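You operate a simulated robot arm through the tools that you are given. There is no shell and no other tool. Be economical: measure what you need, move in short steps, check, and stop when the job is done.

The job below is to be done with a simulated two-armed robot. You get a single attempt, and the scene is never put back.

## Task
Stop button in, motor off, grey gate shut, then clear the stuck peg from that tube.
Fine: all three before the long flap opens; drop the peg in the reject bin; the flap ends shut. Where these are worked on the way, their far stop is far enough and under half their travel is too little: long flap.

The check looks at the end state, three seconds after you hand in, the way a careful person would. Anything else that was tipped, shoved, dropped, spilled or broken makes it a failure.

## Robot
Two 7-joint arms with two-finger parallel grippers on one trunk, on a base that drives. Base frame: it is fixed to the floor where the robot stands at the start and does not move with it; the origin is under the middle of the robot, x ahead of it, y to its left, z up. Units: m, rad, N and s.
The left shoulder is at the start at [0.05, 0.161, 1.173], the right one opposite. With the tool pointing down near the work surface each hand reaches from about 0.1 to 0.64 m from the robot's upright axis, wherever it stands, measured 20 degrees to its own side. Places, roughly: green gate [0.7, 0.1, 1.1]; green machine [1.2, 0.3, 1.1]; grey gate [0.7, 0.3, 1.1]; large peg [0.75, -2.25, 0.75]; large peg (2x2x5 cm) [0.7, 0.3, 1.2]; long flap [0.7, 0.2, 1.2]; motor switch [0.7, -0.1, 1.1]; purple gate [0.7, -0.1, 1.1]; reject bin [0.75, -2.25, 0.75]; stop button [0.7, -0.1, 1]. Payload 3.43 kg a hand.
Tool frame (each hand has its own): the origin (TCP) lies between the finger pads and is the grasp point; the fingertips stand 0.03 m ahead of it; z points along the fingers, y is the line along which they close. The gripper opens to 0.094 m. The fingers are 0.028 m wide and 0.01 m thick; the gripper's body (0.05 by 0.096 m) begins 0.055 m behind the TCP.
Orientation is that of the tool frame in the base frame, as a unit quaternion [x, y, z, w]. With the fingers straight down and closing along the base's y, the tool's x points along the base's -x, its y along +y and its z along -z.

## Interface
- The arms move only by the tool arm_command. It takes "left_targets", "right_targets" or both (then of equal length, played together; a hand with none holds still); each is a list that holds one entry, the list of rows, each a list of 6 numbers: the shift along the tool's x, y, z in m, then the turn, a rotation vector about the tool's x, y, z in rad. In form: [[[x, y, z, rx, ry, rz], ...]]. A call has 1 to 12 rows; each row shifts and turns the commanded pose from where the row before left it, along the tool's axes as they then stand. "left_claw" and "right_claw" are, for a hand that has rows, the finger opening in m, from 0 to 0.094, set as the call begins (left out, the last holds). A row lasts 0.2 s, in which the tool goes at most 0.05 m and 0.15 rad; a call with a longer step from one row to the next is refused whole, and so is a gripper value outside its range. Where a pose cannot be reached the arm comes as near as it can. A force on the tool above 90 N (or 10 N above the force at the start of the call, whichever is more), or a blocked arm, ends the call early, and 0.2 s more pass. Each finger travels about 0.045 m/s and halts on what it meets, pressing with about 34 N; the grip force reading is that of the motor and also rises with nothing between the fingers. The clock runs only during rows and for 0.2 s after the last one: add rows that do not move to give the fingers time. The reply holds the time, the measured pose of the TCP, the force on the tool along the base axes, the opening and the grip force, in the units named above and with some noise, with the torque about the TCP (base axes, N m) and any sound that the robot's microphone picked up.
- Cameras (640 x 400 px; columns grow to the right, rows downward): "scene" is now at [0.1288, 0.015, 1.3078]; the picture's right is [0.13, -0.99, 0.00], its down [-0.39, -0.05, -0.92] and it looks along [0.91, 0.12, -0.39] (base axes); focal length 277 px, centre (320, 200). "left" rides on the left gripper at [0.076, -0.014, -0.103] in its tool frame; the picture's right is [0.18, 0.98, 0.00], its down [-0.75, 0.14, -0.64] and it looks along [-0.63, 0.12, 0.77] (tool axes); focal length 243 px, centre (320, 200). "right" rides on the right gripper at [0.076, 0.014, -0.102] in its tool frame; the picture's right is [-0.18, 0.98, 0.00], its down [-0.75, -0.14, -0.64] and it looks along [-0.63, -0.12, 0.77] (tool axes); focal length 243 px, centre (320, 200). There is no depth. A picture from a camera that has moved, and an enlarged one, comes with that camera's place and axes in the base frame and with its lens. The place of the scene camera against the robot may be out by one fixed shift of up to 0.012 m in any direction.
- snapshot(camera): a new picture of that camera. The clock stands still meanwhile.
- raise_lower(by): slides the trunk up (or, below 0, down) by that many m; the arms and the scene camera ride with it, the base frame stays. It gives what a move gives, with no picture.
- drive_base(legs): drives the robot by 1 to 6 legs, each [ahead, left, turn to the left] in m, m and rad, along the robot's own axes; the way and the turn of a leg run together, so that a leg with both is an arc; at most 1.5 m and 3.142 rad a leg. The arms and the cameras ride along, it lands a little off, and it stops where it bumps. It gives what a move gives.
- head_to(pan, tilt): turns the head with the scene camera to pan (to the left, within 1.396 rad either way) and tilt (down, from -0.506 to 1.204), counted from straight ahead of the robot. It gives what a move gives.
- close_up(camera, box): a new picture of the part [left, top, right, bottom] of that camera's present view, enlarged. The clock stands still meanwhile.
- sign_off(): hands the job in; it is judged then, once.

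Go step by step. Nothing tells you exact positions but the pictures and the camera data: compare them with the known pose of the tool, close in by small moves and look again before you grip or let go. The budget is 120 turns and 88 pictures, counting those below and the enlarged ones. Unless the task says otherwise, let go and move clear before handing in, and close with one line.

The tools are called after "Emit:" by a JSON object that holds its "api" and its "payload". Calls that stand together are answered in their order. arm_command: Moves the arms, as the interface text tells. Its arguments: {"type":"object","properties":{"left_targets":{"type":"array"},"left_claw":{"type":"number"},"right_targets":{"type":"array"},"right_claw":{"type":"number"}},"required":[]} The other tools are called the same way: raise_lower (by) slides the trunk up or down; drive_base (legs) drives the base; head_to (pan, tilt) turns the head that bears the scene camera; snapshot (camera) takes a picture; close_up (camera, box) takes an enlarged picture of a part of a camera's view; sign_off () hands the job in.

At the start:

```text
time_s: 0.0
left_eef_pos: [0.4611, 0.2209, 0.9998]
left_tool_rot: [0.0, 1.0, 0.0, 0.001]
left_wrist_force: [-0.2, -0.3, -0.8]
left_wrist_torque: [-0.01, 0.02, -0.03]
left_width: 0.0939
left_gripper_force: 0.1
right_eef_pos: [0.3839, -0.1442, 0.9999]
right_tool_rot: [0.001, 1.0, 0.0, -0.001]
right_wrist_force: [-0.2, 0.8, 0.4]
right_wrist_torque: [-0.01, 0.01, -0.03]
right_width: 0.094
right_gripper_force: 0.1
trunk travel left (down, up): [-0.2, 0.067]
robot x, y, heading: [0.0018, -0.0007, -0.001]
head pan, tilt: [0.129, 0.401]
```

scene: 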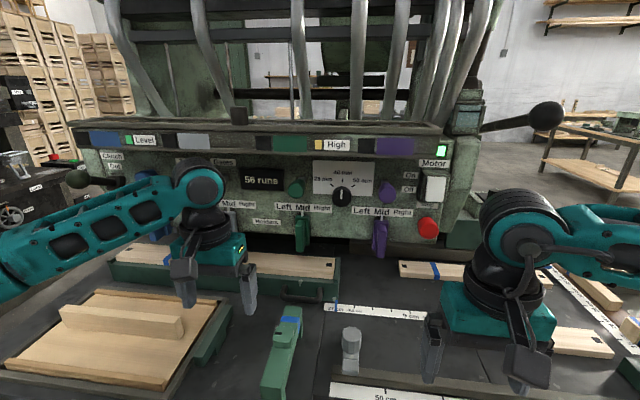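
right: 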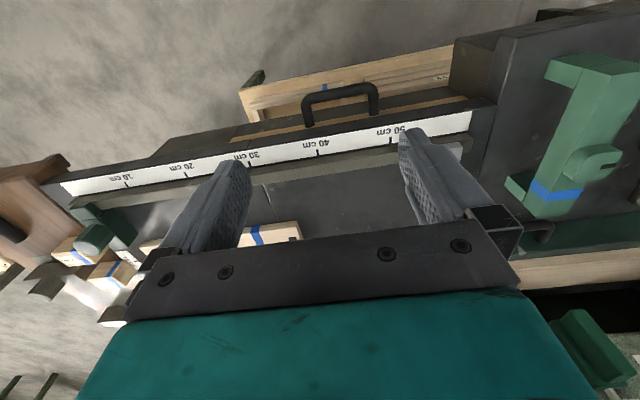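
left: 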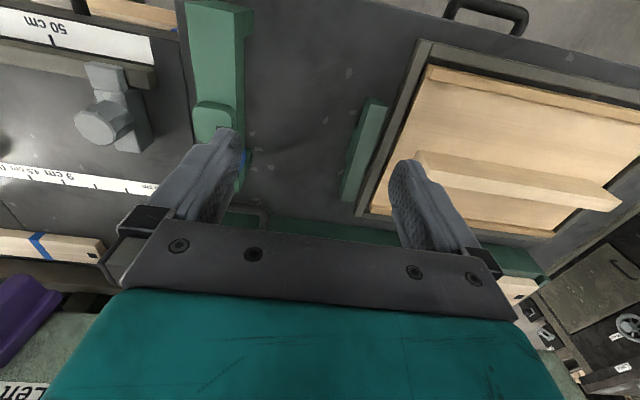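

The panel with gates, stop button (red), motor switch and tubes stands ahead, with the arms partly in the way. I look closer at the panel before moving.

Emit:
{"api": "close_up", "payload": {"camera": "scene", "box": [240, 110, 480, 260]}}

Emit:
{"api": "close_up", "payload": {"camera": "scene", "box": [60, 90, 300, 240]}}

```text
2.67 times, centred on (360, 185) of scene
camera zoom: at [0.1288, 0.015, 1.3078], right [0.13, -0.99, 0.0], down [-0.39, -0.05, -0.92], along [0.91, 0.12, -0.39], focal length 740 px, centre (213, 240)
```

zoom: 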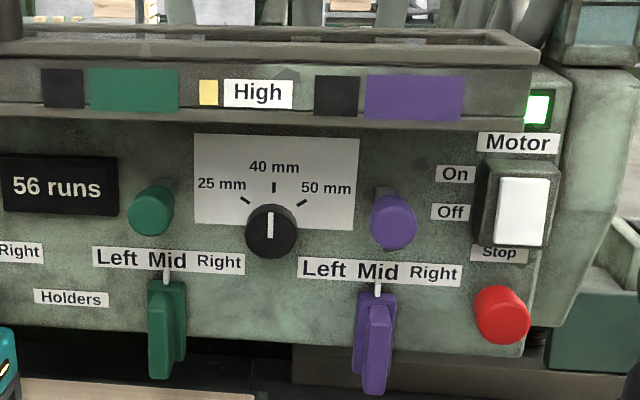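

```text
2.67 times, centred on (180, 165) of scene
camera zoom: at [0.1288, 0.015, 1.3078], right [0.13, -0.99, 0.0], down [-0.39, -0.05, -0.92], along [0.91, 0.12, -0.39], focal length 740 px, centre (693, 293)
```

zoom: 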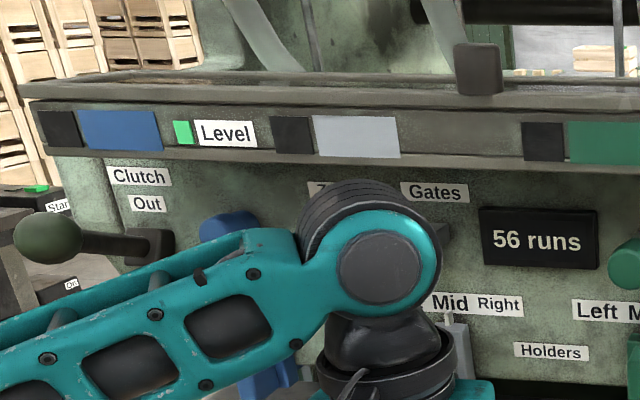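

The left arm hides the grey gate. I pull the left hand back and lower, and raise the trunk for a better look.

Emit:
{"api": "arm_command", "payload": {"left_targets": [[[0.05, 0.02, 0, 0, 0, 0], [0.045, 0.02, 0, 0, 0, 0], [0.045, 0.02, 0, 0, 0, 0], [0.045, 0.02, 0, 0, 0, 0]]], "right_targets": [[[0.03, 0, 0, 0, 0, 0], [0.03, 0, 0, 0, 0, 0], [0.03, 0, 0, 0, 0, 0], [0.03, 0, 0, 0, 0, 0]]], "left_claw": 0.0, "right_claw": 0.0}}

Emit:
{"api": "snapshot", "payload": {"camera": "scene"}}

```text
refused: row 1 steps farther than a row can; nothing moved
```

```text
82 pictures are left
camera scene: at [0.1288, 0.015, 1.3078], right [0.13, -0.99, 0.0], down [-0.39, -0.05, -0.92], along [0.91, 0.12, -0.39], focal length 277 px, centre (320, 200)
```

scene: 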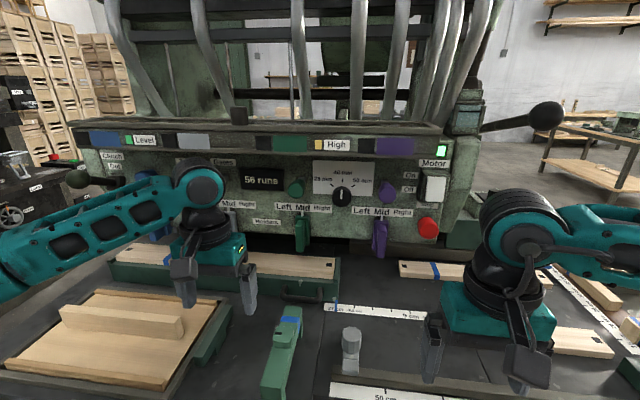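

I passed the step limit by a hair (0.054 m); I use shorter steps.

Emit:
{"api": "arm_command", "payload": {"left_targets": [[[0.045, 0.015, 0, 0, 0, 0], [0.045, 0.015, 0, 0, 0, 0], [0.045, 0.015, 0, 0, 0, 0], [0.045, 0.015, 0, 0, 0, 0]]], "right_targets": [[[0.03, 0, 0, 0, 0, 0], [0.03, 0, 0, 0, 0, 0], [0.03, 0, 0, 0, 0, 0], [0.03, 0, 0, 0, 0, 0]]], "left_claw": 0.0, "right_claw": 0.0}}

Emit:
{"api": "raise_lower", "payload": {"by": 0.06}}

Emit:
{"api": "head_to", "payload": {"pan": 0.2, "tilt": 0.25}}

Emit:
{"api": "snapshot", "payload": {"camera": "scene"}}

```text
time_s: 1.0
left_eef_pos: [0.2842, 0.2804, 0.9997]
left_tool_rot: [0.0, 1.0, 0.001, 0.0]
left_wrist_force: [-0.1, 0.3, -0.2]
left_wrist_torque: [0.0, -0.02, -0.03]
left_width: 0.0053
left_gripper_force: 0.2
right_eef_pos: [0.2635, -0.1425, 0.9997]
right_tool_rot: [0.002, 1.0, 0.0, 0.001]
right_wrist_force: [-0.4, -0.3, 1.1]
right_wrist_torque: [0.0, -0.01, -0.02]
right_width: 0.0054
right_gripper_force: 0.0
trunk travel left (down, up): [-0.2, 0.067]
robot x, y, heading: [0.0001, -0.0021, -0.005]
head pan, tilt: [0.129, 0.401]
```

```text
time_s: 2.0
left_eef_pos: [0.2853, 0.2813, 1.0591]
left_tool_rot: [0.0, 1.0, 0.0, -0.001]
left_wrist_force: [0.2, 0.0, 0.1]
left_wrist_torque: [0.01, 0.01, 0.0]
left_width: 0.0001
left_gripper_force: 33.0
right_eef_pos: [0.2643, -0.1424, 1.0594]
right_tool_rot: [0.0, 1.0, 0.001, 0.0]
right_wrist_force: [-0.5, 0.0, 0.1]
right_wrist_torque: [-0.01, -0.01, 0.02]
right_width: 0.0001
right_gripper_force: 32.9
trunk travel left (down, up): [-0.26, 0.007]
robot x, y, heading: [0.0018, -0.0001, -0.001]
head pan, tilt: [0.129, 0.401]
```

```text
time_s: 2.7
left_eef_pos: [0.2857, 0.2798, 1.0589]
left_tool_rot: [0.0, 1.0, -0.001, 0.0]
left_wrist_force: [0.1, 0.1, -0.8]
left_wrist_torque: [0.01, 0.03, -0.01]
left_width: 0.0
left_gripper_force: 32.6
right_eef_pos: [0.2656, -0.1414, 1.0584]
right_tool_rot: [0.001, 1.0, 0.0, 0.0]
right_wrist_force: [-0.3, -0.6, -1.0]
right_wrist_torque: [0.0, -0.02, 0.01]
right_width: 0.0
right_gripper_force: 33.1
trunk travel left (down, up): [-0.26, 0.007]
robot x, y, heading: [0.0014, 0.0024, 0.001]
head pan, tilt: [0.201, 0.25]
```

```text
81 pictures are left
camera scene: at [0.1285, 0.0217, 1.3819], right [0.2, -0.98, 0.0], down [-0.24, -0.05, -0.97], along [0.95, 0.19, -0.25], focal length 277 px, centre (320, 200)
```

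scene: 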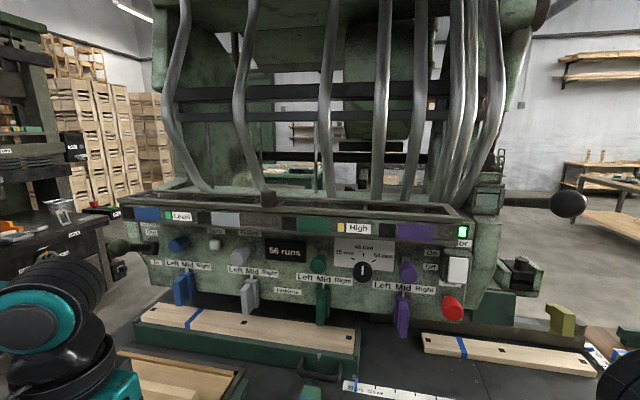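

Emit:
{"api": "close_up", "payload": {"camera": "scene", "box": [120, 160, 310, 310]}}

Emit:
{"api": "close_up", "payload": {"camera": "scene", "box": [290, 180, 490, 335]}}

```text
2.67 times, centred on (215, 235) of scene
camera zoom: at [0.1285, 0.0217, 1.3819], right [0.2, -0.98, 0.0], down [-0.24, -0.05, -0.97], along [0.95, 0.19, -0.25], focal length 740 px, centre (600, 107)
```

zoom: 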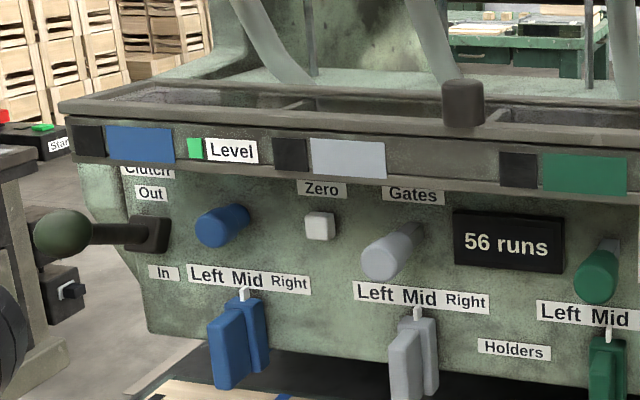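

```text
2.58 times, centred on (390, 258) of scene
camera zoom: at [0.1285, 0.0217, 1.3819], right [0.2, -0.98, 0.0], down [-0.24, -0.05, -0.97], along [0.95, 0.19, -0.25], focal length 716 px, centre (139, 52)
```

zoom: 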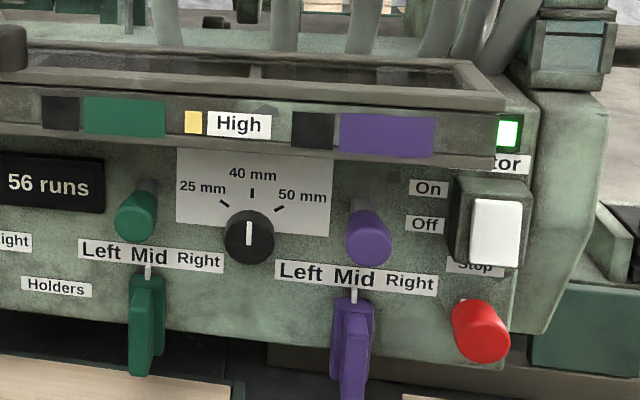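

The round knobs beside "Gates" are the gates (grey one second from left, seeming to stick out further), the lid handle is the dark block on top. I take the stop button to be at about (0.66, -0.157, 1.01). I turn the right hand to point forward for pressing.

Emit:
{"api": "arm_command", "payload": {"right_targets": [[[-0.017, 0, 0, 0, -0.15, 0], [-0.0168, 0, 0.0025, 0, -0.15, 0], [-0.0162, 0, 0.005, 0, -0.15, 0], [-0.0153, 0, 0.0074, 0, -0.15, 0], [-0.014, 0, 0.0096, 0, -0.15, 0], [-0.0124, 0, 0.0116, 0, -0.15, 0], [-0.0106, 0, 0.0133, 0, -0.15, 0], [-0.0085, 0, 0.0147, 0, -0.15, 0], [-0.0062, 0, 0.0158, 0, -0.15, 0], [-0.0037, 0, 0.0166, 0, -0.15, 0], [0, 0, 0, 0, -0.0708, 0]]], "right_claw": 0.0}}

Emit:
{"api": "snapshot", "payload": {"camera": "right"}}

Emit:
{"api": "snapshot", "payload": {"camera": "scene"}}

```text
time_s: 5.1
left_eef_pos: [0.2853, 0.2813, 1.0598]
left_tool_rot: [0.0, 1.0, 0.001, 0.0]
left_wrist_force: [0.4, -0.7, -0.5]
left_wrist_torque: [0.0, -0.01, -0.02]
left_width: 0.0
left_gripper_force: 32.7
right_eef_pos: [0.4481, -0.0793, 1.09]
right_tool_rot: [0.003, 0.707, -0.001, 0.707]
right_wrist_force: [-0.7, -0.5, -1.0]
right_wrist_torque: [0.06, 0.03, -0.02]
right_width: 0.0
right_gripper_force: 32.3
right hand out of reach, approached as far as the arm can: row 1, 2, 3, 4, 5, 9, 10, 11
trunk travel left (down, up): [-0.26, 0.007]
robot x, y, heading: [0.0015, -0.0006, 0.002]
head pan, tilt: [0.201, 0.25]
```

```text
78 pictures are left
camera right: at [0.3465, -0.064, 1.0117], right [0.0, 0.98, 0.19], down [-0.64, -0.14, 0.75], along [0.77, -0.12, 0.63], focal length 243 px, centre (320, 200)
```

right: 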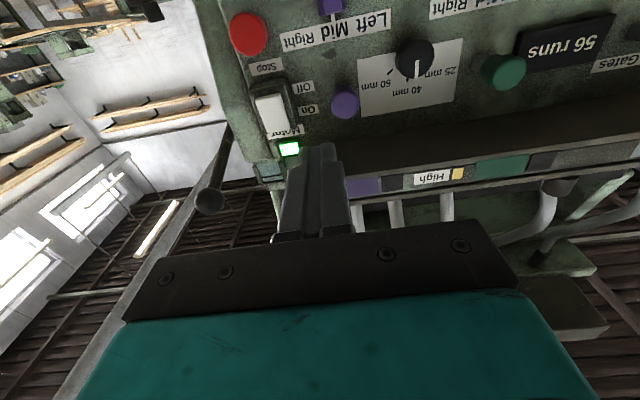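

```text
77 pictures are left
camera scene: at [0.1285, 0.0215, 1.3819], right [0.2, -0.98, 0.0], down [-0.24, -0.05, -0.97], along [0.95, 0.19, -0.25], focal length 277 px, centre (320, 200)
```

scene: 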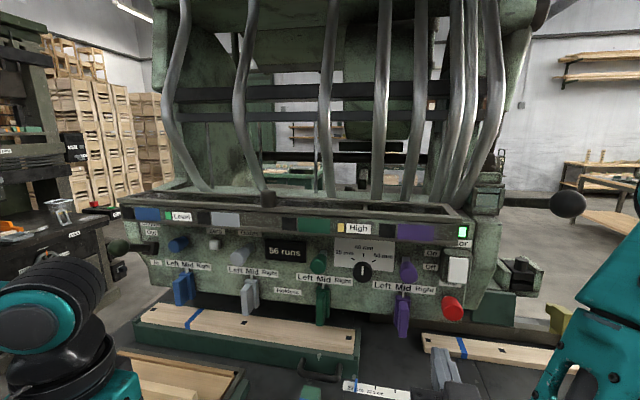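

The right hand points forward now. Triangulating the red button gives about (0.668, -0.148, 1.028); I step forward and see where the commanded pose lands.

Emit:
{"api": "arm_command", "payload": {"right_targets": [[[0.01, 0, 0.04, 0, 0, 0], [0.01, 0, 0.04, 0, 0, 0], [0.01, -0.007, 0.02, 0, 0, 0], [0, 0, 0, 0, 0, 0]]]}}

```text
time_s: 6.1
left_eef_pos: [0.2865, 0.2802, 1.0591]
left_tool_rot: [0.001, 1.0, 0.001, -0.001]
left_wrist_force: [-0.5, 0.6, 0.8]
left_wrist_torque: [0.01, -0.01, 0.02]
left_width: 0.0
left_gripper_force: 33.4
right_eef_pos: [0.5364, -0.0449, 1.0823]
right_tool_rot: [0.003, 0.708, -0.003, 0.706]
right_wrist_force: [-0.7, -0.7, 0.1]
right_wrist_torque: [-0.01, 0.01, -0.01]
right_width: 0.0
right_gripper_force: 33.2
right hand out of reach, approached as far as the arm can: row 1, 2, 3
trunk travel left (down, up): [-0.26, 0.007]
robot x, y, heading: [-0.0026, -0.0048, 0.002]
head pan, tilt: [0.201, 0.25]
```

The arm drifts sideways, at a joint limit with a fully level hand. I ease the tilt so the fingers point forward and somewhat down.

Emit:
{"api": "arm_command", "payload": {"right_targets": [[[0, 0, -0.02, 0, 0.15, 0], [0, 0, -0.02, 0, 0.15, 0], [0, 0, 0, 0, 0.15, 0], [0, 0, 0, 0, 0, 0]]]}}

```text
time_s: 7.1
left_eef_pos: [0.2868, 0.2806, 1.0603]
left_tool_rot: [-0.001, 1.0, 0.0, 0.0]
left_wrist_force: [-0.1, 0.0, -0.3]
left_wrist_torque: [0.0, -0.02, -0.01]
left_width: 0.0
left_gripper_force: 32.9
right_eef_pos: [0.4947, -0.0442, 1.0854]
right_tool_rot: [0.0, 0.848, 0.0, 0.531]
right_wrist_force: [0.6, 0.1, 0.1]
right_wrist_torque: [0.02, 0.0, -0.04]
right_width: 0.0001
right_gripper_force: 32.7
trunk travel left (down, up): [-0.26, 0.007]
robot x, y, heading: [0.0008, -0.001, 0.003]
head pan, tilt: [0.201, 0.25]
```

Reach is fine at about 26° below level. I move to a pose just in front of the stop button.

Emit:
{"api": "arm_command", "payload": {"right_targets": [[[0, -0.026, 0.02, 0, 0, 0], [0, -0.026, 0.02, 0, 0, 0], [0, -0.026, 0.02, 0, 0, 0], [0, -0.026, 0.02, 0, 0, 0], [0, 0, 0.02, 0, 0, 0], [0, 0, 0, 0, 0, 0]]]}}

Emit:
{"api": "snapshot", "payload": {"camera": "right"}}

Emit:
{"api": "close_up", "payload": {"camera": "scene", "box": [360, 200, 560, 350]}}

```text
time_s: 8.5
left_eef_pos: [0.286, 0.2802, 1.0586]
left_tool_rot: [0.0, 1.0, 0.0, 0.0]
left_wrist_force: [-0.2, 0.7, -0.1]
left_wrist_torque: [0.03, -0.01, -0.02]
left_width: 0.0002
left_gripper_force: 32.6
right_eef_pos: [0.5832, -0.1482, 1.0422]
right_tool_rot: [0.001, 0.847, -0.001, 0.531]
right_wrist_force: [-0.1, 0.4, 0.1]
right_wrist_torque: [0.03, 0.01, -0.04]
right_width: 0.0002
right_gripper_force: 32.8
trunk travel left (down, up): [-0.26, 0.007]
robot x, y, heading: [0.0024, -0.0023, -0.001]
head pan, tilt: [0.201, 0.25]
```

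```text
76 pictures are left
camera right: at [0.4581, -0.1345, 1.0158], right [0.08, 0.98, 0.17], down [-0.25, -0.14, 0.96], along [0.96, -0.12, 0.23], focal length 243 px, centre (320, 200)
```

right: 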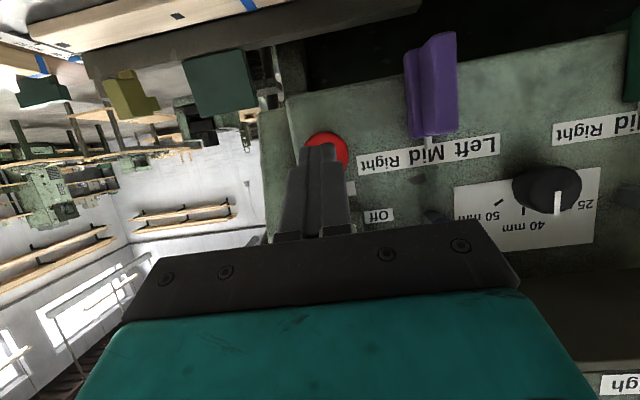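

```text
2.67 times, centred on (460, 275) of scene
camera zoom: at [0.1282, 0.0216, 1.382], right [0.2, -0.98, 0.0], down [-0.24, -0.05, -0.97], along [0.95, 0.19, -0.25], focal length 740 px, centre (-53, 0)
```

zoom: 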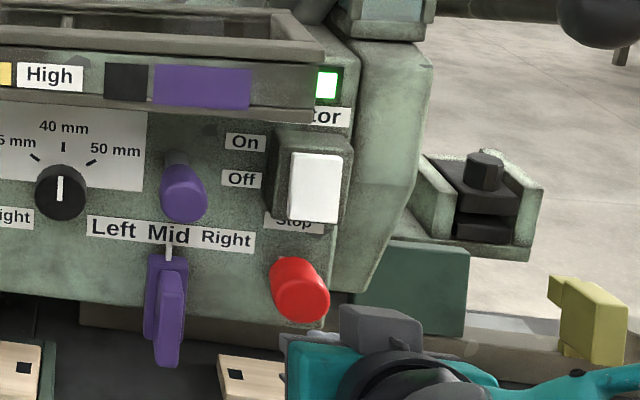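

The fingers are lined up with the red button. I push straight ahead in small steps.

Emit:
{"api": "arm_command", "payload": {"right_targets": [[[-0.0131, 0, 0.0288, 0, 0, 0], [-0.0087, 0, 0.018, 0, 0, 0], [-0.0022, 0, 0.0045, 0, 0, 0], [-0.0022, 0, 0.0045, 0, 0, 0], [-0.0022, 0, 0.0045, 0, 0, 0], [-0.0022, 0, 0.0045, 0, 0, 0], [-0.0022, 0, 0.0045, 0, 0, 0], [-0.0022, 0, 0.0045, 0, 0, 0]]]}}

Emit:
{"api": "snapshot", "payload": {"camera": "right"}}

```text
time_s: 9.9
left_eef_pos: [0.2777, 0.2786, 1.0631]
left_tool_rot: [0.002, 1.0, -0.001, 0.004]
left_wrist_force: [-0.9, -0.3, 0.6]
left_wrist_torque: [-0.01, -0.02, 0.02]
left_width: 0.0
left_gripper_force: 32.8
right_eef_pos: [0.6397, -0.1466, 1.0413]
right_tool_rot: [-0.001, 0.85, 0.002, 0.528]
right_wrist_force: [-50.7, -8.9, 21.9]
right_wrist_torque: [-0.11, -0.7, -0.38]
right_width: 0.0002
right_gripper_force: 33.0
trunk travel left (down, up): [-0.26, 0.007]
robot x, y, heading: [-0.002, -0.0037, -0.007]
head pan, tilt: [0.201, 0.25]
stopped in row 7 (right hand): the force on the tool passed its limit at 95 N (the readings are from after the stop); the commanded pose is now the measured one
```

```text
74 pictures are left
camera right: at [0.5135, -0.1345, 1.0175], right [0.08, 0.98, 0.17], down [-0.24, -0.14, 0.96], along [0.97, -0.12, 0.22], focal length 243 px, centre (320, 200)
```

right: 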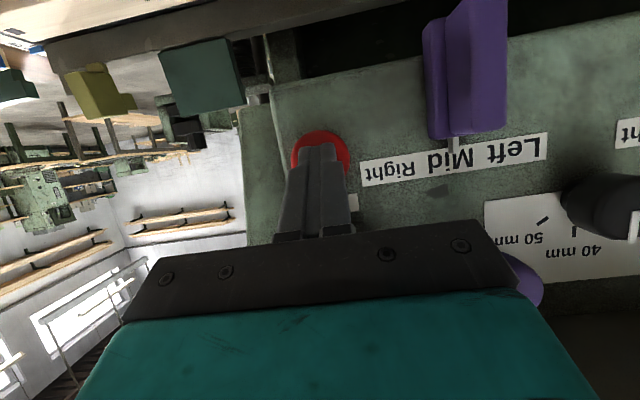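

The push met a firm stop. I back off and check whether the button stayed in.

Emit:
{"api": "arm_command", "payload": {"right_targets": [[[0.0131, 0, -0.027, 0, 0, 0], [0.0131, 0, -0.027, 0, 0, 0], [0, 0, -0.03, 0, 0, 0], [0, 0, 0, 0, 0, 0]]]}}

Emit:
{"api": "close_up", "payload": {"camera": "scene", "box": [360, 200, 560, 350]}}

Emit:
{"api": "snapshot", "payload": {"camera": "right"}}

```text
time_s: 10.9
left_eef_pos: [0.2853, 0.2792, 1.0589]
left_tool_rot: [0.001, 1.0, 0.0, -0.001]
left_wrist_force: [0.7, 0.2, -0.1]
left_wrist_torque: [0.03, 0.02, -0.01]
left_width: 0.0005
left_gripper_force: 33.0
right_eef_pos: [0.5607, -0.1473, 1.0493]
right_tool_rot: [-0.002, 0.852, 0.001, 0.523]
right_wrist_force: [0.1, -0.2, 0.0]
right_wrist_torque: [0.0, -0.02, -0.01]
right_width: 0.0002
right_gripper_force: 32.9
trunk travel left (down, up): [-0.26, 0.007]
robot x, y, heading: [-0.0002, -0.0026, -0.002]
head pan, tilt: [0.201, 0.25]
```

```text
2.67 times, centred on (460, 275) of scene
camera zoom: at [0.1278, 0.0216, 1.3818], right [0.2, -0.98, 0.0], down [-0.24, -0.05, -0.97], along [0.95, 0.19, -0.25], focal length 740 px, centre (-53, 0)
```

zoom: 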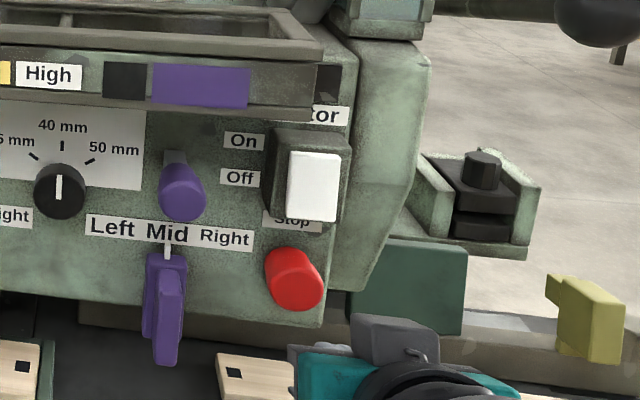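

```text
72 pictures are left
camera right: at [0.4356, -0.1349, 1.0256], right [0.08, 0.98, 0.16], down [-0.23, -0.14, 0.96], along [0.97, -0.11, 0.22], focal length 243 px, centre (320, 200)
```

right: 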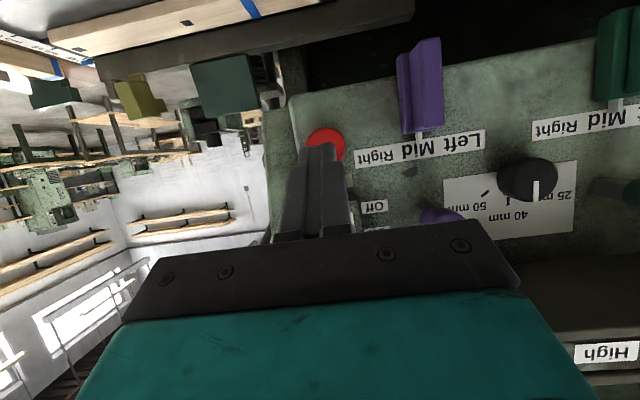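

The motor light went dark and the button sits deeper: stop is in. Next is the rocker; its bottom sticks out beside "Off", so I raise the hand in front of it and look.

Emit:
{"api": "arm_command", "payload": {"right_targets": [[[-0.036, 0, -0.0175, 0, 0, 0], [-0.036, 0, -0.0175, 0, 0, 0], [0, 0, 0, 0, 0, 0]]]}}

Emit:
{"api": "snapshot", "payload": {"camera": "right"}}

Emit:
{"api": "close_up", "payload": {"camera": "scene", "box": [360, 200, 560, 350]}}

```text
time_s: 11.8
left_eef_pos: [0.2859, 0.2794, 1.0593]
left_tool_rot: [0.001, 1.0, 0.0, 0.0]
left_wrist_force: [0.1, 0.3, 0.3]
left_wrist_torque: [0.0, 0.01, -0.01]
left_width: 0.0
left_gripper_force: 33.1
right_eef_pos: [0.5632, -0.1484, 1.13]
right_tool_rot: [-0.002, 0.853, 0.0, 0.522]
right_wrist_force: [1.0, 0.6, -0.2]
right_wrist_torque: [-0.01, -0.02, -0.02]
right_width: 0.0001
right_gripper_force: 33.4
trunk travel left (down, up): [-0.26, 0.007]
robot x, y, heading: [-0.0021, -0.0027, -0.005]
head pan, tilt: [0.201, 0.25]
```

```text
71 pictures are left
camera right: at [0.4371, -0.1344, 1.1073], right [0.08, 0.98, 0.16], down [-0.23, -0.14, 0.96], along [0.97, -0.11, 0.22], focal length 243 px, centre (320, 200)
```

right: 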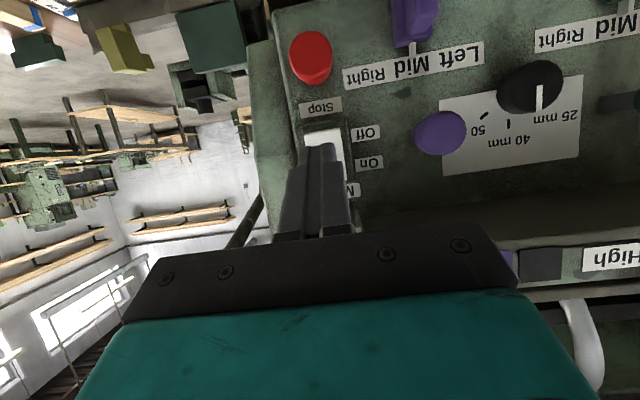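

```text
2.67 times, centred on (460, 275) of scene
camera zoom: at [0.1274, 0.0213, 1.3819], right [0.2, -0.98, 0.0], down [-0.24, -0.05, -0.97], along [0.95, 0.19, -0.25], focal length 740 px, centre (-53, 0)
```

zoom: 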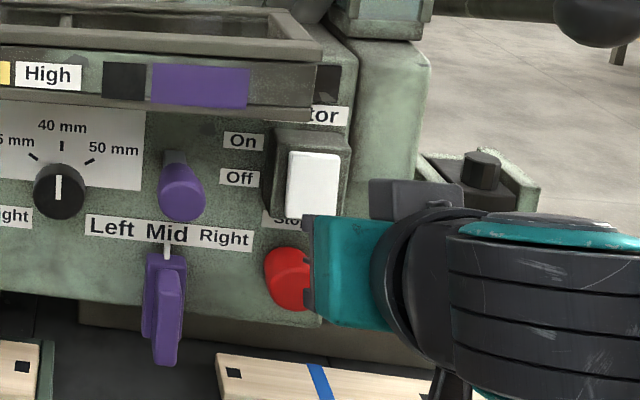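

The panel face is at x≈0.70 and the rocker's lower lip at about (0.656, -0.148, 1.10). I lower the fingers a bit and push the lower lip in.

Emit:
{"api": "arm_command", "payload": {"right_targets": [[[0.0196, 0, 0.01, 0, 0, 0], [-0.0182, 0, 0.0356, 0, 0, 0], [-0.0046, 0, 0.0089, 0, 0, 0], [-0.0023, 0, 0.0045, 0, 0, 0], [-0.0023, 0, 0.0045, 0, 0, 0], [-0.0023, 0, 0.0045, 0, 0, 0], [-0.0023, 0, 0.0045, 0, 0, 0], [-0.0023, 0, 0.0045, 0, 0, 0], [-0.0023, 0, 0.0045, 0, 0, 0]]]}}

Emit:
{"api": "close_up", "payload": {"camera": "scene", "box": [360, 200, 560, 350]}}

```text
time_s: 13.8
left_eef_pos: [0.2796, 0.2774, 1.0603]
left_tool_rot: [0.0, 1.0, 0.0, 0.002]
left_wrist_force: [-0.1, -0.4, -1.0]
left_wrist_torque: [0.03, -0.01, 0.01]
left_width: 0.0
left_gripper_force: 33.1
right_eef_pos: [0.6341, -0.1476, 1.1058]
right_tool_rot: [-0.003, 0.853, 0.001, 0.521]
right_wrist_force: [-52.9, -6.4, -5.3]
right_wrist_torque: [-0.52, 0.24, -0.33]
right_width: 0.0001
right_gripper_force: 33.3
trunk travel left (down, up): [-0.26, 0.007]
robot x, y, heading: [-0.0008, 0.0022, -0.001]
head pan, tilt: [0.201, 0.25]
```

```text
2.67 times, centred on (460, 275) of scene
camera zoom: at [0.1194, 0.0201, 1.3827], right [0.2, -0.98, 0.0], down [-0.24, -0.05, -0.97], along [0.95, 0.19, -0.24], focal length 740 px, centre (-53, 0)
```

zoom: 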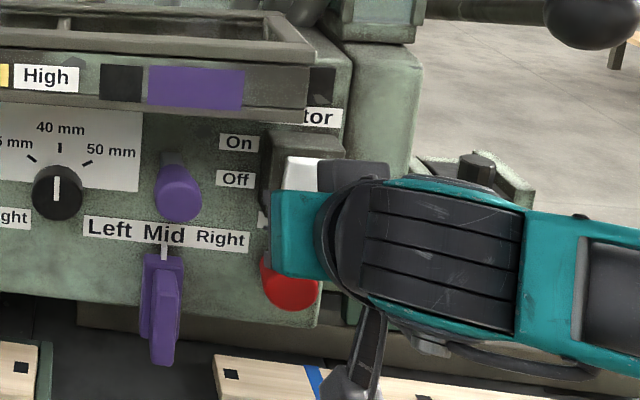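

Contact with about 50 N. I back off and look at the rocker.

Emit:
{"api": "arm_command", "payload": {"right_targets": [[[0.0131, 0, -0.027, 0, 0, 0], [0.0131, 0, -0.027, 0, 0, 0], [0.03, 0, -0.035, 0, 0, 0], [0.03, 0, -0.035, 0, 0, 0], [0, 0, 0, 0, 0, 0]]]}}

Emit:
{"api": "close_up", "payload": {"camera": "scene", "box": [360, 200, 560, 350]}}

Emit:
{"api": "snapshot", "payload": {"camera": "right"}}

```text
time_s: 14.9
left_eef_pos: [0.2846, 0.2793, 1.0585]
left_tool_rot: [0.001, 1.0, 0.001, 0.0]
left_wrist_force: [-0.4, -0.1, 0.9]
left_wrist_torque: [-0.03, 0.0, -0.04]
left_width: 0.0
left_gripper_force: 32.9
right_eef_pos: [0.4955, -0.1473, 1.0855]
right_tool_rot: [-0.002, 0.852, 0.001, 0.523]
right_wrist_force: [-0.4, -1.4, -0.9]
right_wrist_torque: [-0.01, 0.01, 0.01]
right_width: 0.0002
right_gripper_force: 33.3
trunk travel left (down, up): [-0.26, 0.007]
robot x, y, heading: [-0.0009, -0.0014, -0.006]
head pan, tilt: [0.201, 0.25]
```

```text
2.67 times, centred on (460, 275) of scene
camera zoom: at [0.1274, 0.0212, 1.3819], right [0.2, -0.98, 0.0], down [-0.24, -0.05, -0.97], along [0.95, 0.19, -0.25], focal length 740 px, centre (-53, 0)
```

zoom: 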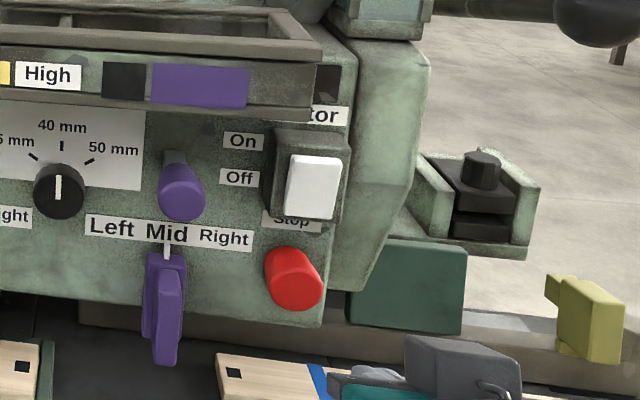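

```text
67 pictures are left
camera right: at [0.3681, -0.1333, 1.0637], right [0.08, 0.98, 0.16], down [-0.23, -0.14, 0.96], along [0.97, -0.11, 0.22], focal length 243 px, centre (320, 200)
```

right: 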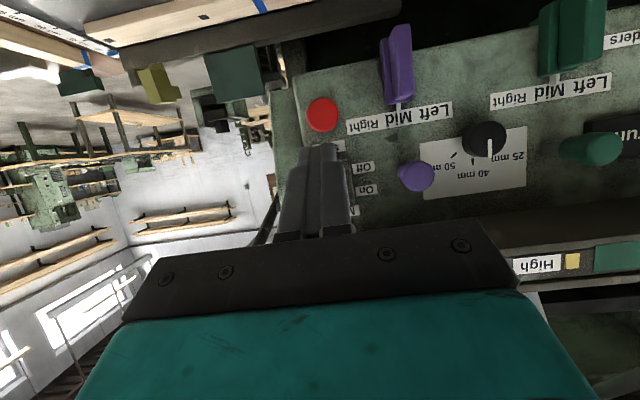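

Emit:
{"api": "close_up", "payload": {"camera": "scene", "box": [425, 235, 489, 299]}}

```text
6.25 times, centred on (457, 267) of scene
camera zoom: at [0.1274, 0.0212, 1.3819], right [0.2, -0.98, 0.0], down [-0.24, -0.05, -0.97], along [0.95, 0.19, -0.25], focal length 1733 px, centre (-536, -219)
```

zoom: 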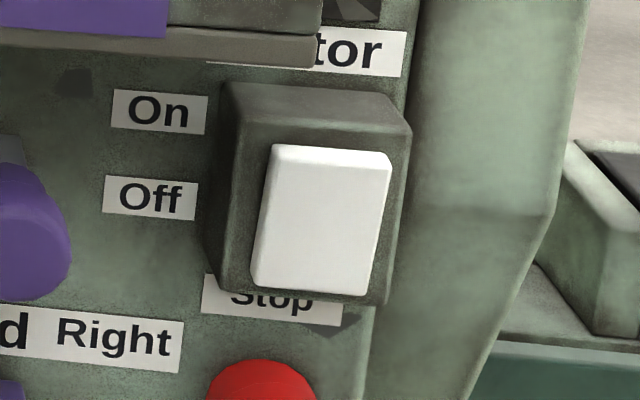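

The rocker flipped to Off. Now I look at the grey gate knob and its neighbours.

Emit:
{"api": "close_up", "payload": {"camera": "scene", "box": [215, 215, 335, 290]}}

Emit:
{"api": "close_up", "payload": {"camera": "scene", "box": [140, 215, 260, 290]}}

```text
5.33 times, centred on (275, 252) of scene
camera zoom: at [0.1274, 0.0212, 1.3819], right [0.2, -0.98, 0.0], down [-0.24, -0.05, -0.97], along [0.95, 0.19, -0.25], focal length 1479 px, centre (560, -80)
```

zoom: 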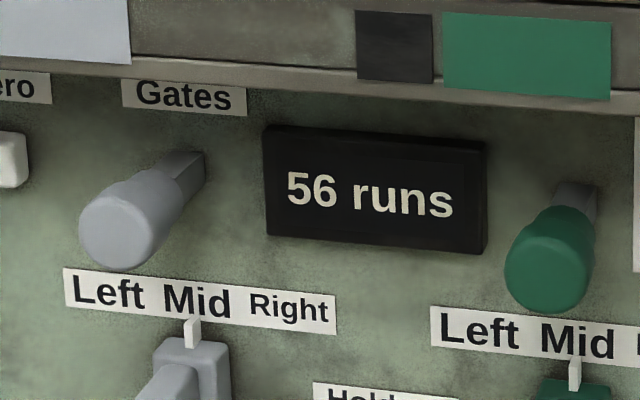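

```text
5.33 times, centred on (200, 252) of scene
camera zoom: at [0.1274, 0.0212, 1.3819], right [0.2, -0.98, 0.0], down [-0.24, -0.05, -0.97], along [0.95, 0.19, -0.25], focal length 1479 px, centre (960, -80)
```

zoom: 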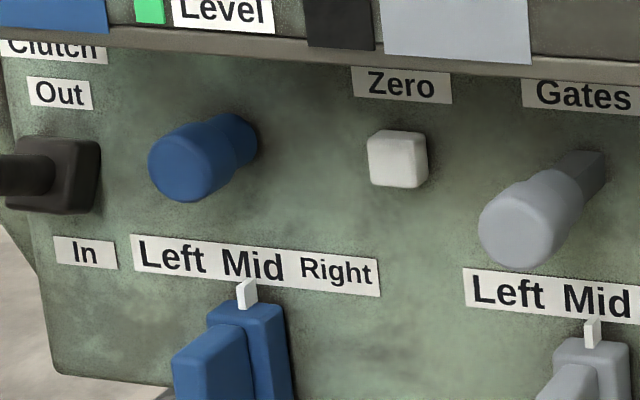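

Blue's knob is fully in; grey's bar is pulled out, so pushing it in should shut it. First I raise the left hand to look down on the trough, flap and tube.

Emit:
{"api": "arm_command", "payload": {"left_targets": [[[0, 0, -0.045, 0, 0, 0], [0, 0, -0.045, 0, 0, 0], [0, 0, -0.045, 0, 0, 0], [0, 0, -0.045, 0, 0, 0], [0, 0, -0.045, 0, 0, 0], [0, 0, -0.045, 0, 0, 0], [-0.04, 0, -0.02, 0, 0, 0], [-0.04, 0, 0, 0, 0, 0], [-0.04, 0, 0, 0, 0, 0], [0, 0, 0, 0, 0, 0]]]}}

Emit:
{"api": "snapshot", "payload": {"camera": "left"}}

```text
time_s: 17.1
left_eef_pos: [0.4046, 0.2776, 1.3479]
left_tool_rot: [0.001, 1.0, 0.001, 0.0]
left_wrist_force: [-0.1, 1.1, -0.2]
left_wrist_torque: [0.0, 0.0, 0.02]
left_width: 0.0003
left_gripper_force: 33.3
right_eef_pos: [0.4934, -0.146, 1.0871]
right_tool_rot: [-0.002, 0.852, 0.0, 0.523]
right_wrist_force: [-0.5, 0.3, 0.2]
right_wrist_torque: [0.0, -0.02, 0.0]
right_width: 0.0
right_gripper_force: 33.5
trunk travel left (down, up): [-0.26, 0.007]
robot x, y, heading: [-0.0007, -0.0011, -0.001]
head pan, tilt: [0.201, 0.25]
```

```text
63 pictures are left
camera left: at [0.3288, 0.2639, 1.4509], right [-0.18, 0.98, 0.0], down [0.75, 0.14, 0.64], along [0.63, 0.12, -0.77], focal length 243 px, centre (320, 200)
```

left: 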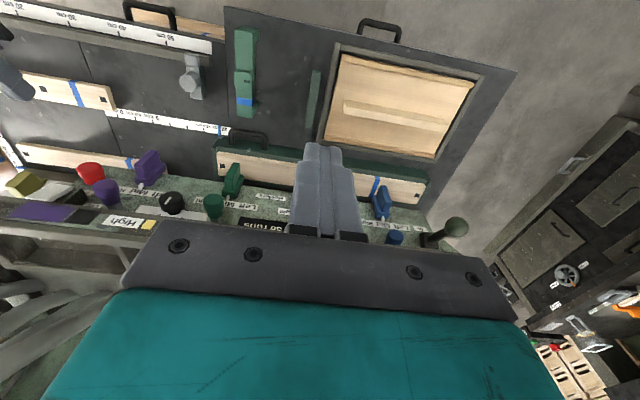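

The gripper itself hides the trough from this camera. I zoom the scene camera on the trough instead.

Emit:
{"api": "close_up", "payload": {"camera": "scene", "box": [120, 155, 300, 240]}}

Emit:
{"api": "close_up", "payload": {"camera": "scene", "box": [300, 165, 480, 250]}}

```text
3.56 times, centred on (210, 198) of scene
camera zoom: at [0.1266, 0.0215, 1.382], right [0.2, -0.98, 0.0], down [-0.24, -0.05, -0.97], along [0.95, 0.19, -0.25], focal length 986 px, centre (711, 209)
```

zoom: 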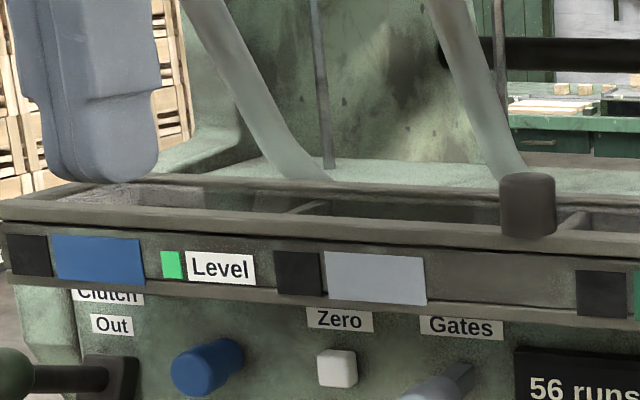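

```text
3.56 times, centred on (390, 208) of scene
camera zoom: at [0.1266, 0.0215, 1.382], right [0.2, -0.98, 0.0], down [-0.24, -0.05, -0.97], along [0.95, 0.19, -0.25], focal length 986 px, centre (71, 173)
```

zoom: 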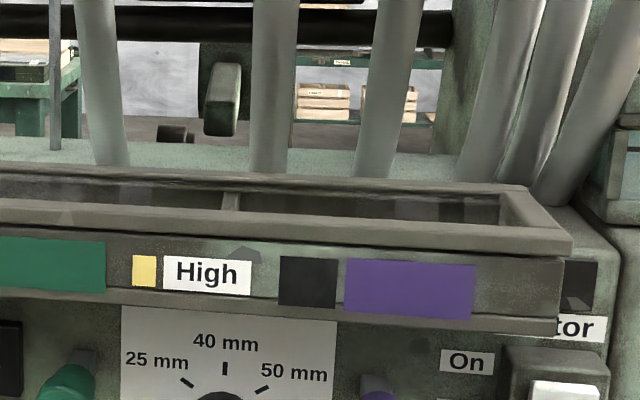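

The flap looks like a glazed frame hinged at the back with the dark post as its handle. Now I turn the left hand forward, level with the grey knob (about y 0.30, z 1.11).

Emit:
{"api": "arm_command", "payload": {"left_targets": [[[0, 0, 0.045, 0, 0, 0], [0, 0, 0.045, 0, 0, 0], [0, 0, 0.045, 0, 0, 0], [0, 0, 0.045, 0, -0.08, 0], [0, 0, 0, 0, -0.15, 0], [0, 0, 0, 0, -0.15, 0], [0, 0, 0, 0, -0.15, 0], [0, 0, 0, 0, -0.15, 0], [0, 0, 0, 0, -0.15, 0], [0, 0, 0, 0, -0.15, 0], [0, 0, 0, 0, -0.15, 0], [0, 0, 0, 0, 0, 0]]], "left_claw": 0.0}}

Emit:
{"api": "snapshot", "payload": {"camera": "left"}}

Emit:
{"api": "snapshot", "payload": {"camera": "scene"}}

```text
time_s: 19.8
left_eef_pos: [0.434, 0.2895, 1.1733]
left_tool_rot: [0.001, 0.845, -0.001, 0.535]
left_wrist_force: [0.3, -0.1, -0.4]
left_wrist_torque: [0.01, 0.02, -0.01]
left_width: 0.0
left_gripper_force: 32.7
left hand out of reach, approached as far as the arm can: row 10, 11
right_eef_pos: [0.4935, -0.1461, 1.0867]
right_tool_rot: [-0.002, 0.852, 0.001, 0.523]
right_wrist_force: [-0.6, -0.5, -0.1]
right_wrist_torque: [0.01, 0.01, 0.01]
right_width: 0.0
right_gripper_force: 32.9
trunk travel left (down, up): [-0.26, 0.007]
robot x, y, heading: [-0.0041, -0.0006, -0.002]
head pan, tilt: [0.201, 0.25]
```

```text
60 pictures are left
camera left: at [0.3103, 0.2734, 1.1493], right [-0.08, 0.98, -0.17], down [-0.26, 0.14, 0.96], along [0.96, 0.12, 0.24], focal length 243 px, centre (320, 200)
```

left: 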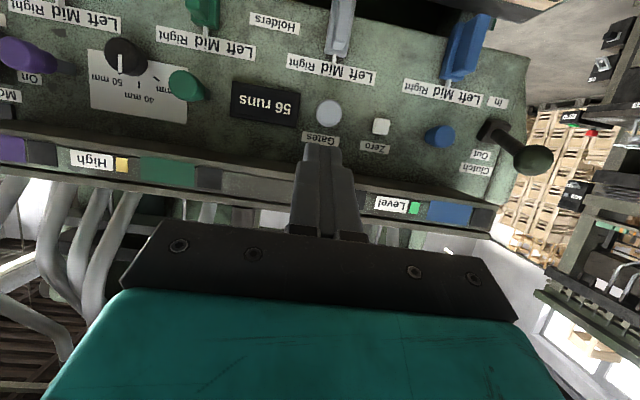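

```text
59 pictures are left
camera scene: at [0.1274, 0.0212, 1.3819], right [0.2, -0.98, 0.0], down [-0.24, -0.05, -0.97], along [0.95, 0.19, -0.25], focal length 277 px, centre (320, 200)
```

scene: 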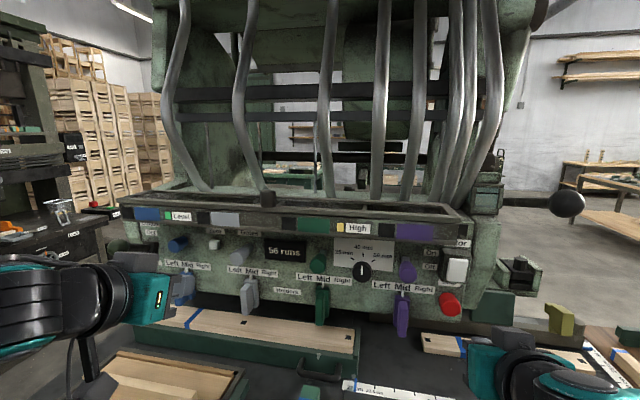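

The two views put the grey knob's face at about (0.625, 0.305, 1.112). I bring the left fingertips just in front of it.

Emit:
{"api": "arm_command", "payload": {"left_targets": [[[0.0016, 0.005, 0.0435, 0, 0, 0], [0.0016, 0.005, 0.0435, 0, 0, 0], [0.0016, 0.005, 0.0435, 0, 0, 0], [0, 0, 0, 0, 0, 0]]]}}

Emit:
{"api": "snapshot", "payload": {"camera": "left"}}

Emit:
{"api": "close_up", "payload": {"camera": "scene", "box": [150, 190, 310, 290]}}

```text
time_s: 20.8
left_eef_pos: [0.5519, 0.3021, 1.1173]
left_tool_rot: [0.0, 0.845, -0.001, 0.535]
left_wrist_force: [0.8, -0.3, 0.0]
left_wrist_torque: [0.01, -0.03, -0.04]
left_width: 0.0
left_gripper_force: 33.3
right_eef_pos: [0.4941, -0.1466, 1.0871]
right_tool_rot: [-0.002, 0.852, 0.001, 0.524]
right_wrist_force: [0.0, 0.4, 0.8]
right_wrist_torque: [-0.03, 0.01, -0.02]
right_width: 0.0002
right_gripper_force: 32.6
trunk travel left (down, up): [-0.26, 0.007]
robot x, y, heading: [-0.0002, 0.002, 0.0]
head pan, tilt: [0.201, 0.25]
```

```text
58 pictures are left
camera left: at [0.427, 0.2876, 1.0917], right [-0.08, 0.98, -0.17], down [-0.26, 0.14, 0.96], along [0.96, 0.12, 0.24], focal length 243 px, centre (320, 200)
```

left: 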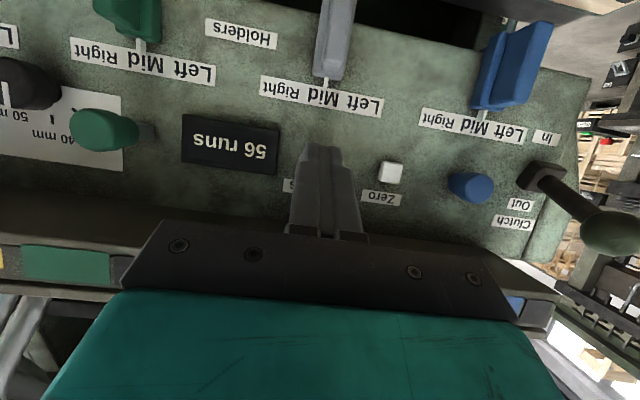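

```text
4.00 times, centred on (230, 240) of scene
camera zoom: at [0.1269, 0.0213, 1.382], right [0.2, -0.98, 0.0], down [-0.24, -0.05, -0.97], along [0.95, 0.19, -0.25], focal length 1109 px, centre (680, 40)
```

zoom: 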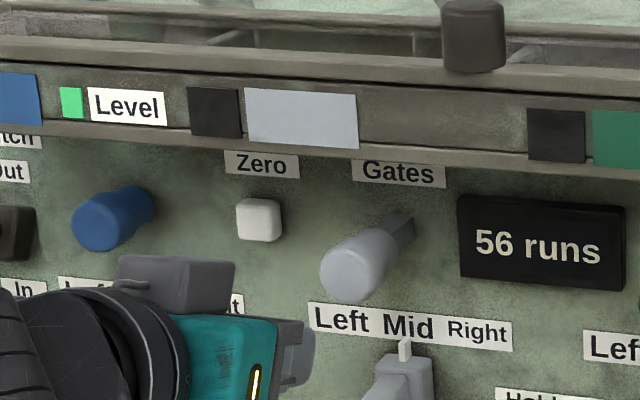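

Fingertips are in line with the grey knob. I push it straight in, watching the force.

Emit:
{"api": "arm_command", "payload": {"left_targets": [[[-0.0128, 0, 0.0271, 0, 0, 0], [-0.0043, 0, 0.009, 0, 0, 0], [-0.0043, 0, 0.009, 0, 0, 0], [-0.0043, 0, 0.009, 0, 0, 0], [-0.0043, 0, 0.009, 0, 0, 0], [-0.0021, 0, 0.0045, 0, 0, 0], [-0.0021, 0, 0.0045, 0, 0, 0], [-0.0021, 0, 0.0045, 0, 0, 0], [-0.0021, 0, 0.0045, 0, 0, 0], [0, 0, 0, 0, 0, 0]]]}}

Emit:
{"api": "close_up", "payload": {"camera": "scene", "box": [150, 190, 310, 290]}}

```text
time_s: 22.9
left_eef_pos: [0.6334, 0.3023, 1.1144]
left_tool_rot: [0.0, 0.846, 0.0, 0.534]
left_wrist_force: [-52.0, -2.6, -6.6]
left_wrist_torque: [-0.22, 0.22, -0.01]
left_width: 0.0002
left_gripper_force: 32.9
right_eef_pos: [0.4899, -0.1458, 1.0899]
right_tool_rot: [-0.003, 0.851, 0.001, 0.525]
right_wrist_force: [0.1, -0.7, 0.2]
right_wrist_torque: [0.01, 0.03, -0.02]
right_width: 0.0
right_gripper_force: 32.8
trunk travel left (down, up): [-0.26, 0.007]
robot x, y, heading: [-0.0055, 0.0011, -0.004]
head pan, tilt: [0.201, 0.25]
```

```text
4.00 times, centred on (230, 240) of scene
camera zoom: at [0.1199, 0.0214, 1.3826], right [0.2, -0.98, 0.0], down [-0.24, -0.05, -0.97], along [0.95, 0.19, -0.24], focal length 1109 px, centre (680, 40)
```

zoom: 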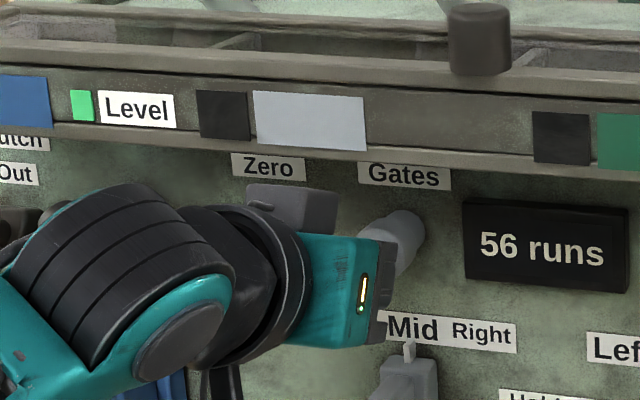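

The knob looks fully in like the blue one. I back off and check both sides.

Emit:
{"api": "arm_command", "payload": {"left_targets": [[[0.0128, 0, -0.0271, 0, 0, 0], [0.0128, 0, -0.0271, 0, 0, 0], [0.0128, 0, -0.0271, 0, 0, 0], [0.0128, 0, -0.0271, 0, 0, 0], [0, 0, -0.04, 0, 0, 0], [0, 0, 0, 0, 0, 0]]]}}

Emit:
{"api": "close_up", "payload": {"camera": "scene", "box": [150, 190, 310, 290]}}

Emit:
{"api": "close_up", "payload": {"camera": "scene", "box": [360, 200, 520, 320]}}

```text
time_s: 24.4
left_eef_pos: [0.4859, 0.3011, 1.1305]
left_tool_rot: [0.001, 0.845, 0.0, 0.535]
left_wrist_force: [-1.1, -0.8, -0.2]
left_wrist_torque: [-0.02, -0.02, -0.01]
left_width: 0.0002
left_gripper_force: 33.3
right_eef_pos: [0.4951, -0.1464, 1.0861]
right_tool_rot: [-0.002, 0.852, 0.001, 0.523]
right_wrist_force: [-0.2, 0.4, 0.5]
right_wrist_torque: [0.01, 0.02, 0.01]
right_width: 0.0
right_gripper_force: 32.8
trunk travel left (down, up): [-0.26, 0.007]
robot x, y, heading: [-0.0035, 0.0012, -0.001]
head pan, tilt: [0.201, 0.25]
```

```text
4.00 times, centred on (230, 240) of scene
camera zoom: at [0.1276, 0.0213, 1.3818], right [0.2, -0.98, 0.0], down [-0.24, -0.05, -0.97], along [0.95, 0.19, -0.25], focal length 1109 px, centre (680, 40)
```

zoom: 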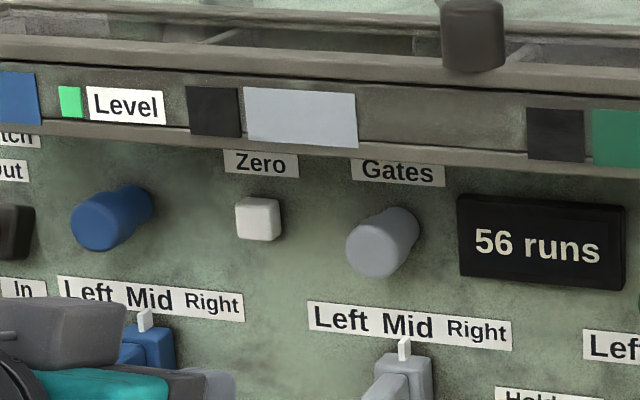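

```text
3.33 times, centred on (440, 260) of scene
camera zoom: at [0.1276, 0.0213, 1.3818], right [0.2, -0.98, 0.0], down [-0.24, -0.05, -0.97], along [0.95, 0.19, -0.25], focal length 924 px, centre (-80, 0)
```

zoom: 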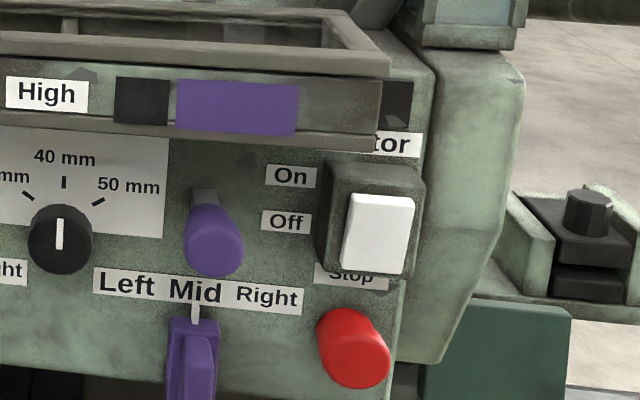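

All three are done: stop in, motor off, grey gate shut. Now I roll the left hand so its camera rides on top, to see the flap and tube and to be ready for gripping.

Emit:
{"api": "arm_command", "payload": {"left_targets": [[[0, 0, -0.04, 0, 0, 0], [-0.02, 0, 0, 0, 0, 0.15], [0, 0, 0, 0, 0, 0.15], [0, 0, 0, 0, 0, 0.15], [0, 0, 0, 0, 0, 0.15], [0, 0, 0, 0, 0, 0.15], [0, 0, 0, 0, 0, 0.15], [0, 0, 0, 0, 0, 0.15], [0, 0, 0, 0, 0, 0.15], [0, 0, 0, 0, 0, 0.15], [0, 0, 0, 0, 0, 0.15], [0, 0, 0, 0, 0, 0.07]]]}}

Emit:
{"api": "snapshot", "payload": {"camera": "left"}}

```text
time_s: 26.9
left_eef_pos: [0.4568, 0.3027, 1.167]
left_tool_rot: [0.598, 0.596, 0.379, 0.379]
left_wrist_force: [1.2, -0.9, -0.2]
left_wrist_torque: [0.03, 0.01, -0.01]
left_width: 0.0
left_gripper_force: 33.4
right_eef_pos: [0.4949, -0.1458, 1.0871]
right_tool_rot: [-0.002, 0.852, 0.001, 0.523]
right_wrist_force: [0.3, 0.5, 0.8]
right_wrist_torque: [-0.03, -0.01, 0.01]
right_width: 0.0
right_gripper_force: 33.4
trunk travel left (down, up): [-0.26, 0.007]
robot x, y, heading: [-0.001, 0.001, -0.004]
head pan, tilt: [0.201, 0.25]
```

```text
53 pictures are left
camera left: at [0.359, 0.3791, 1.1981], right [0.42, 0.18, 0.89], down [-0.52, -0.75, 0.4], along [0.74, -0.63, -0.22], focal length 243 px, centre (320, 200)
```

left: 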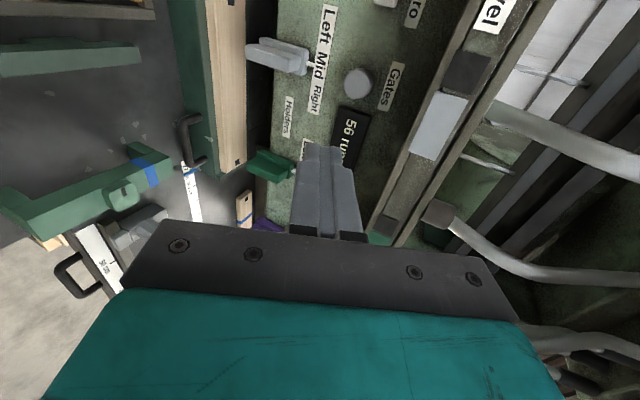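

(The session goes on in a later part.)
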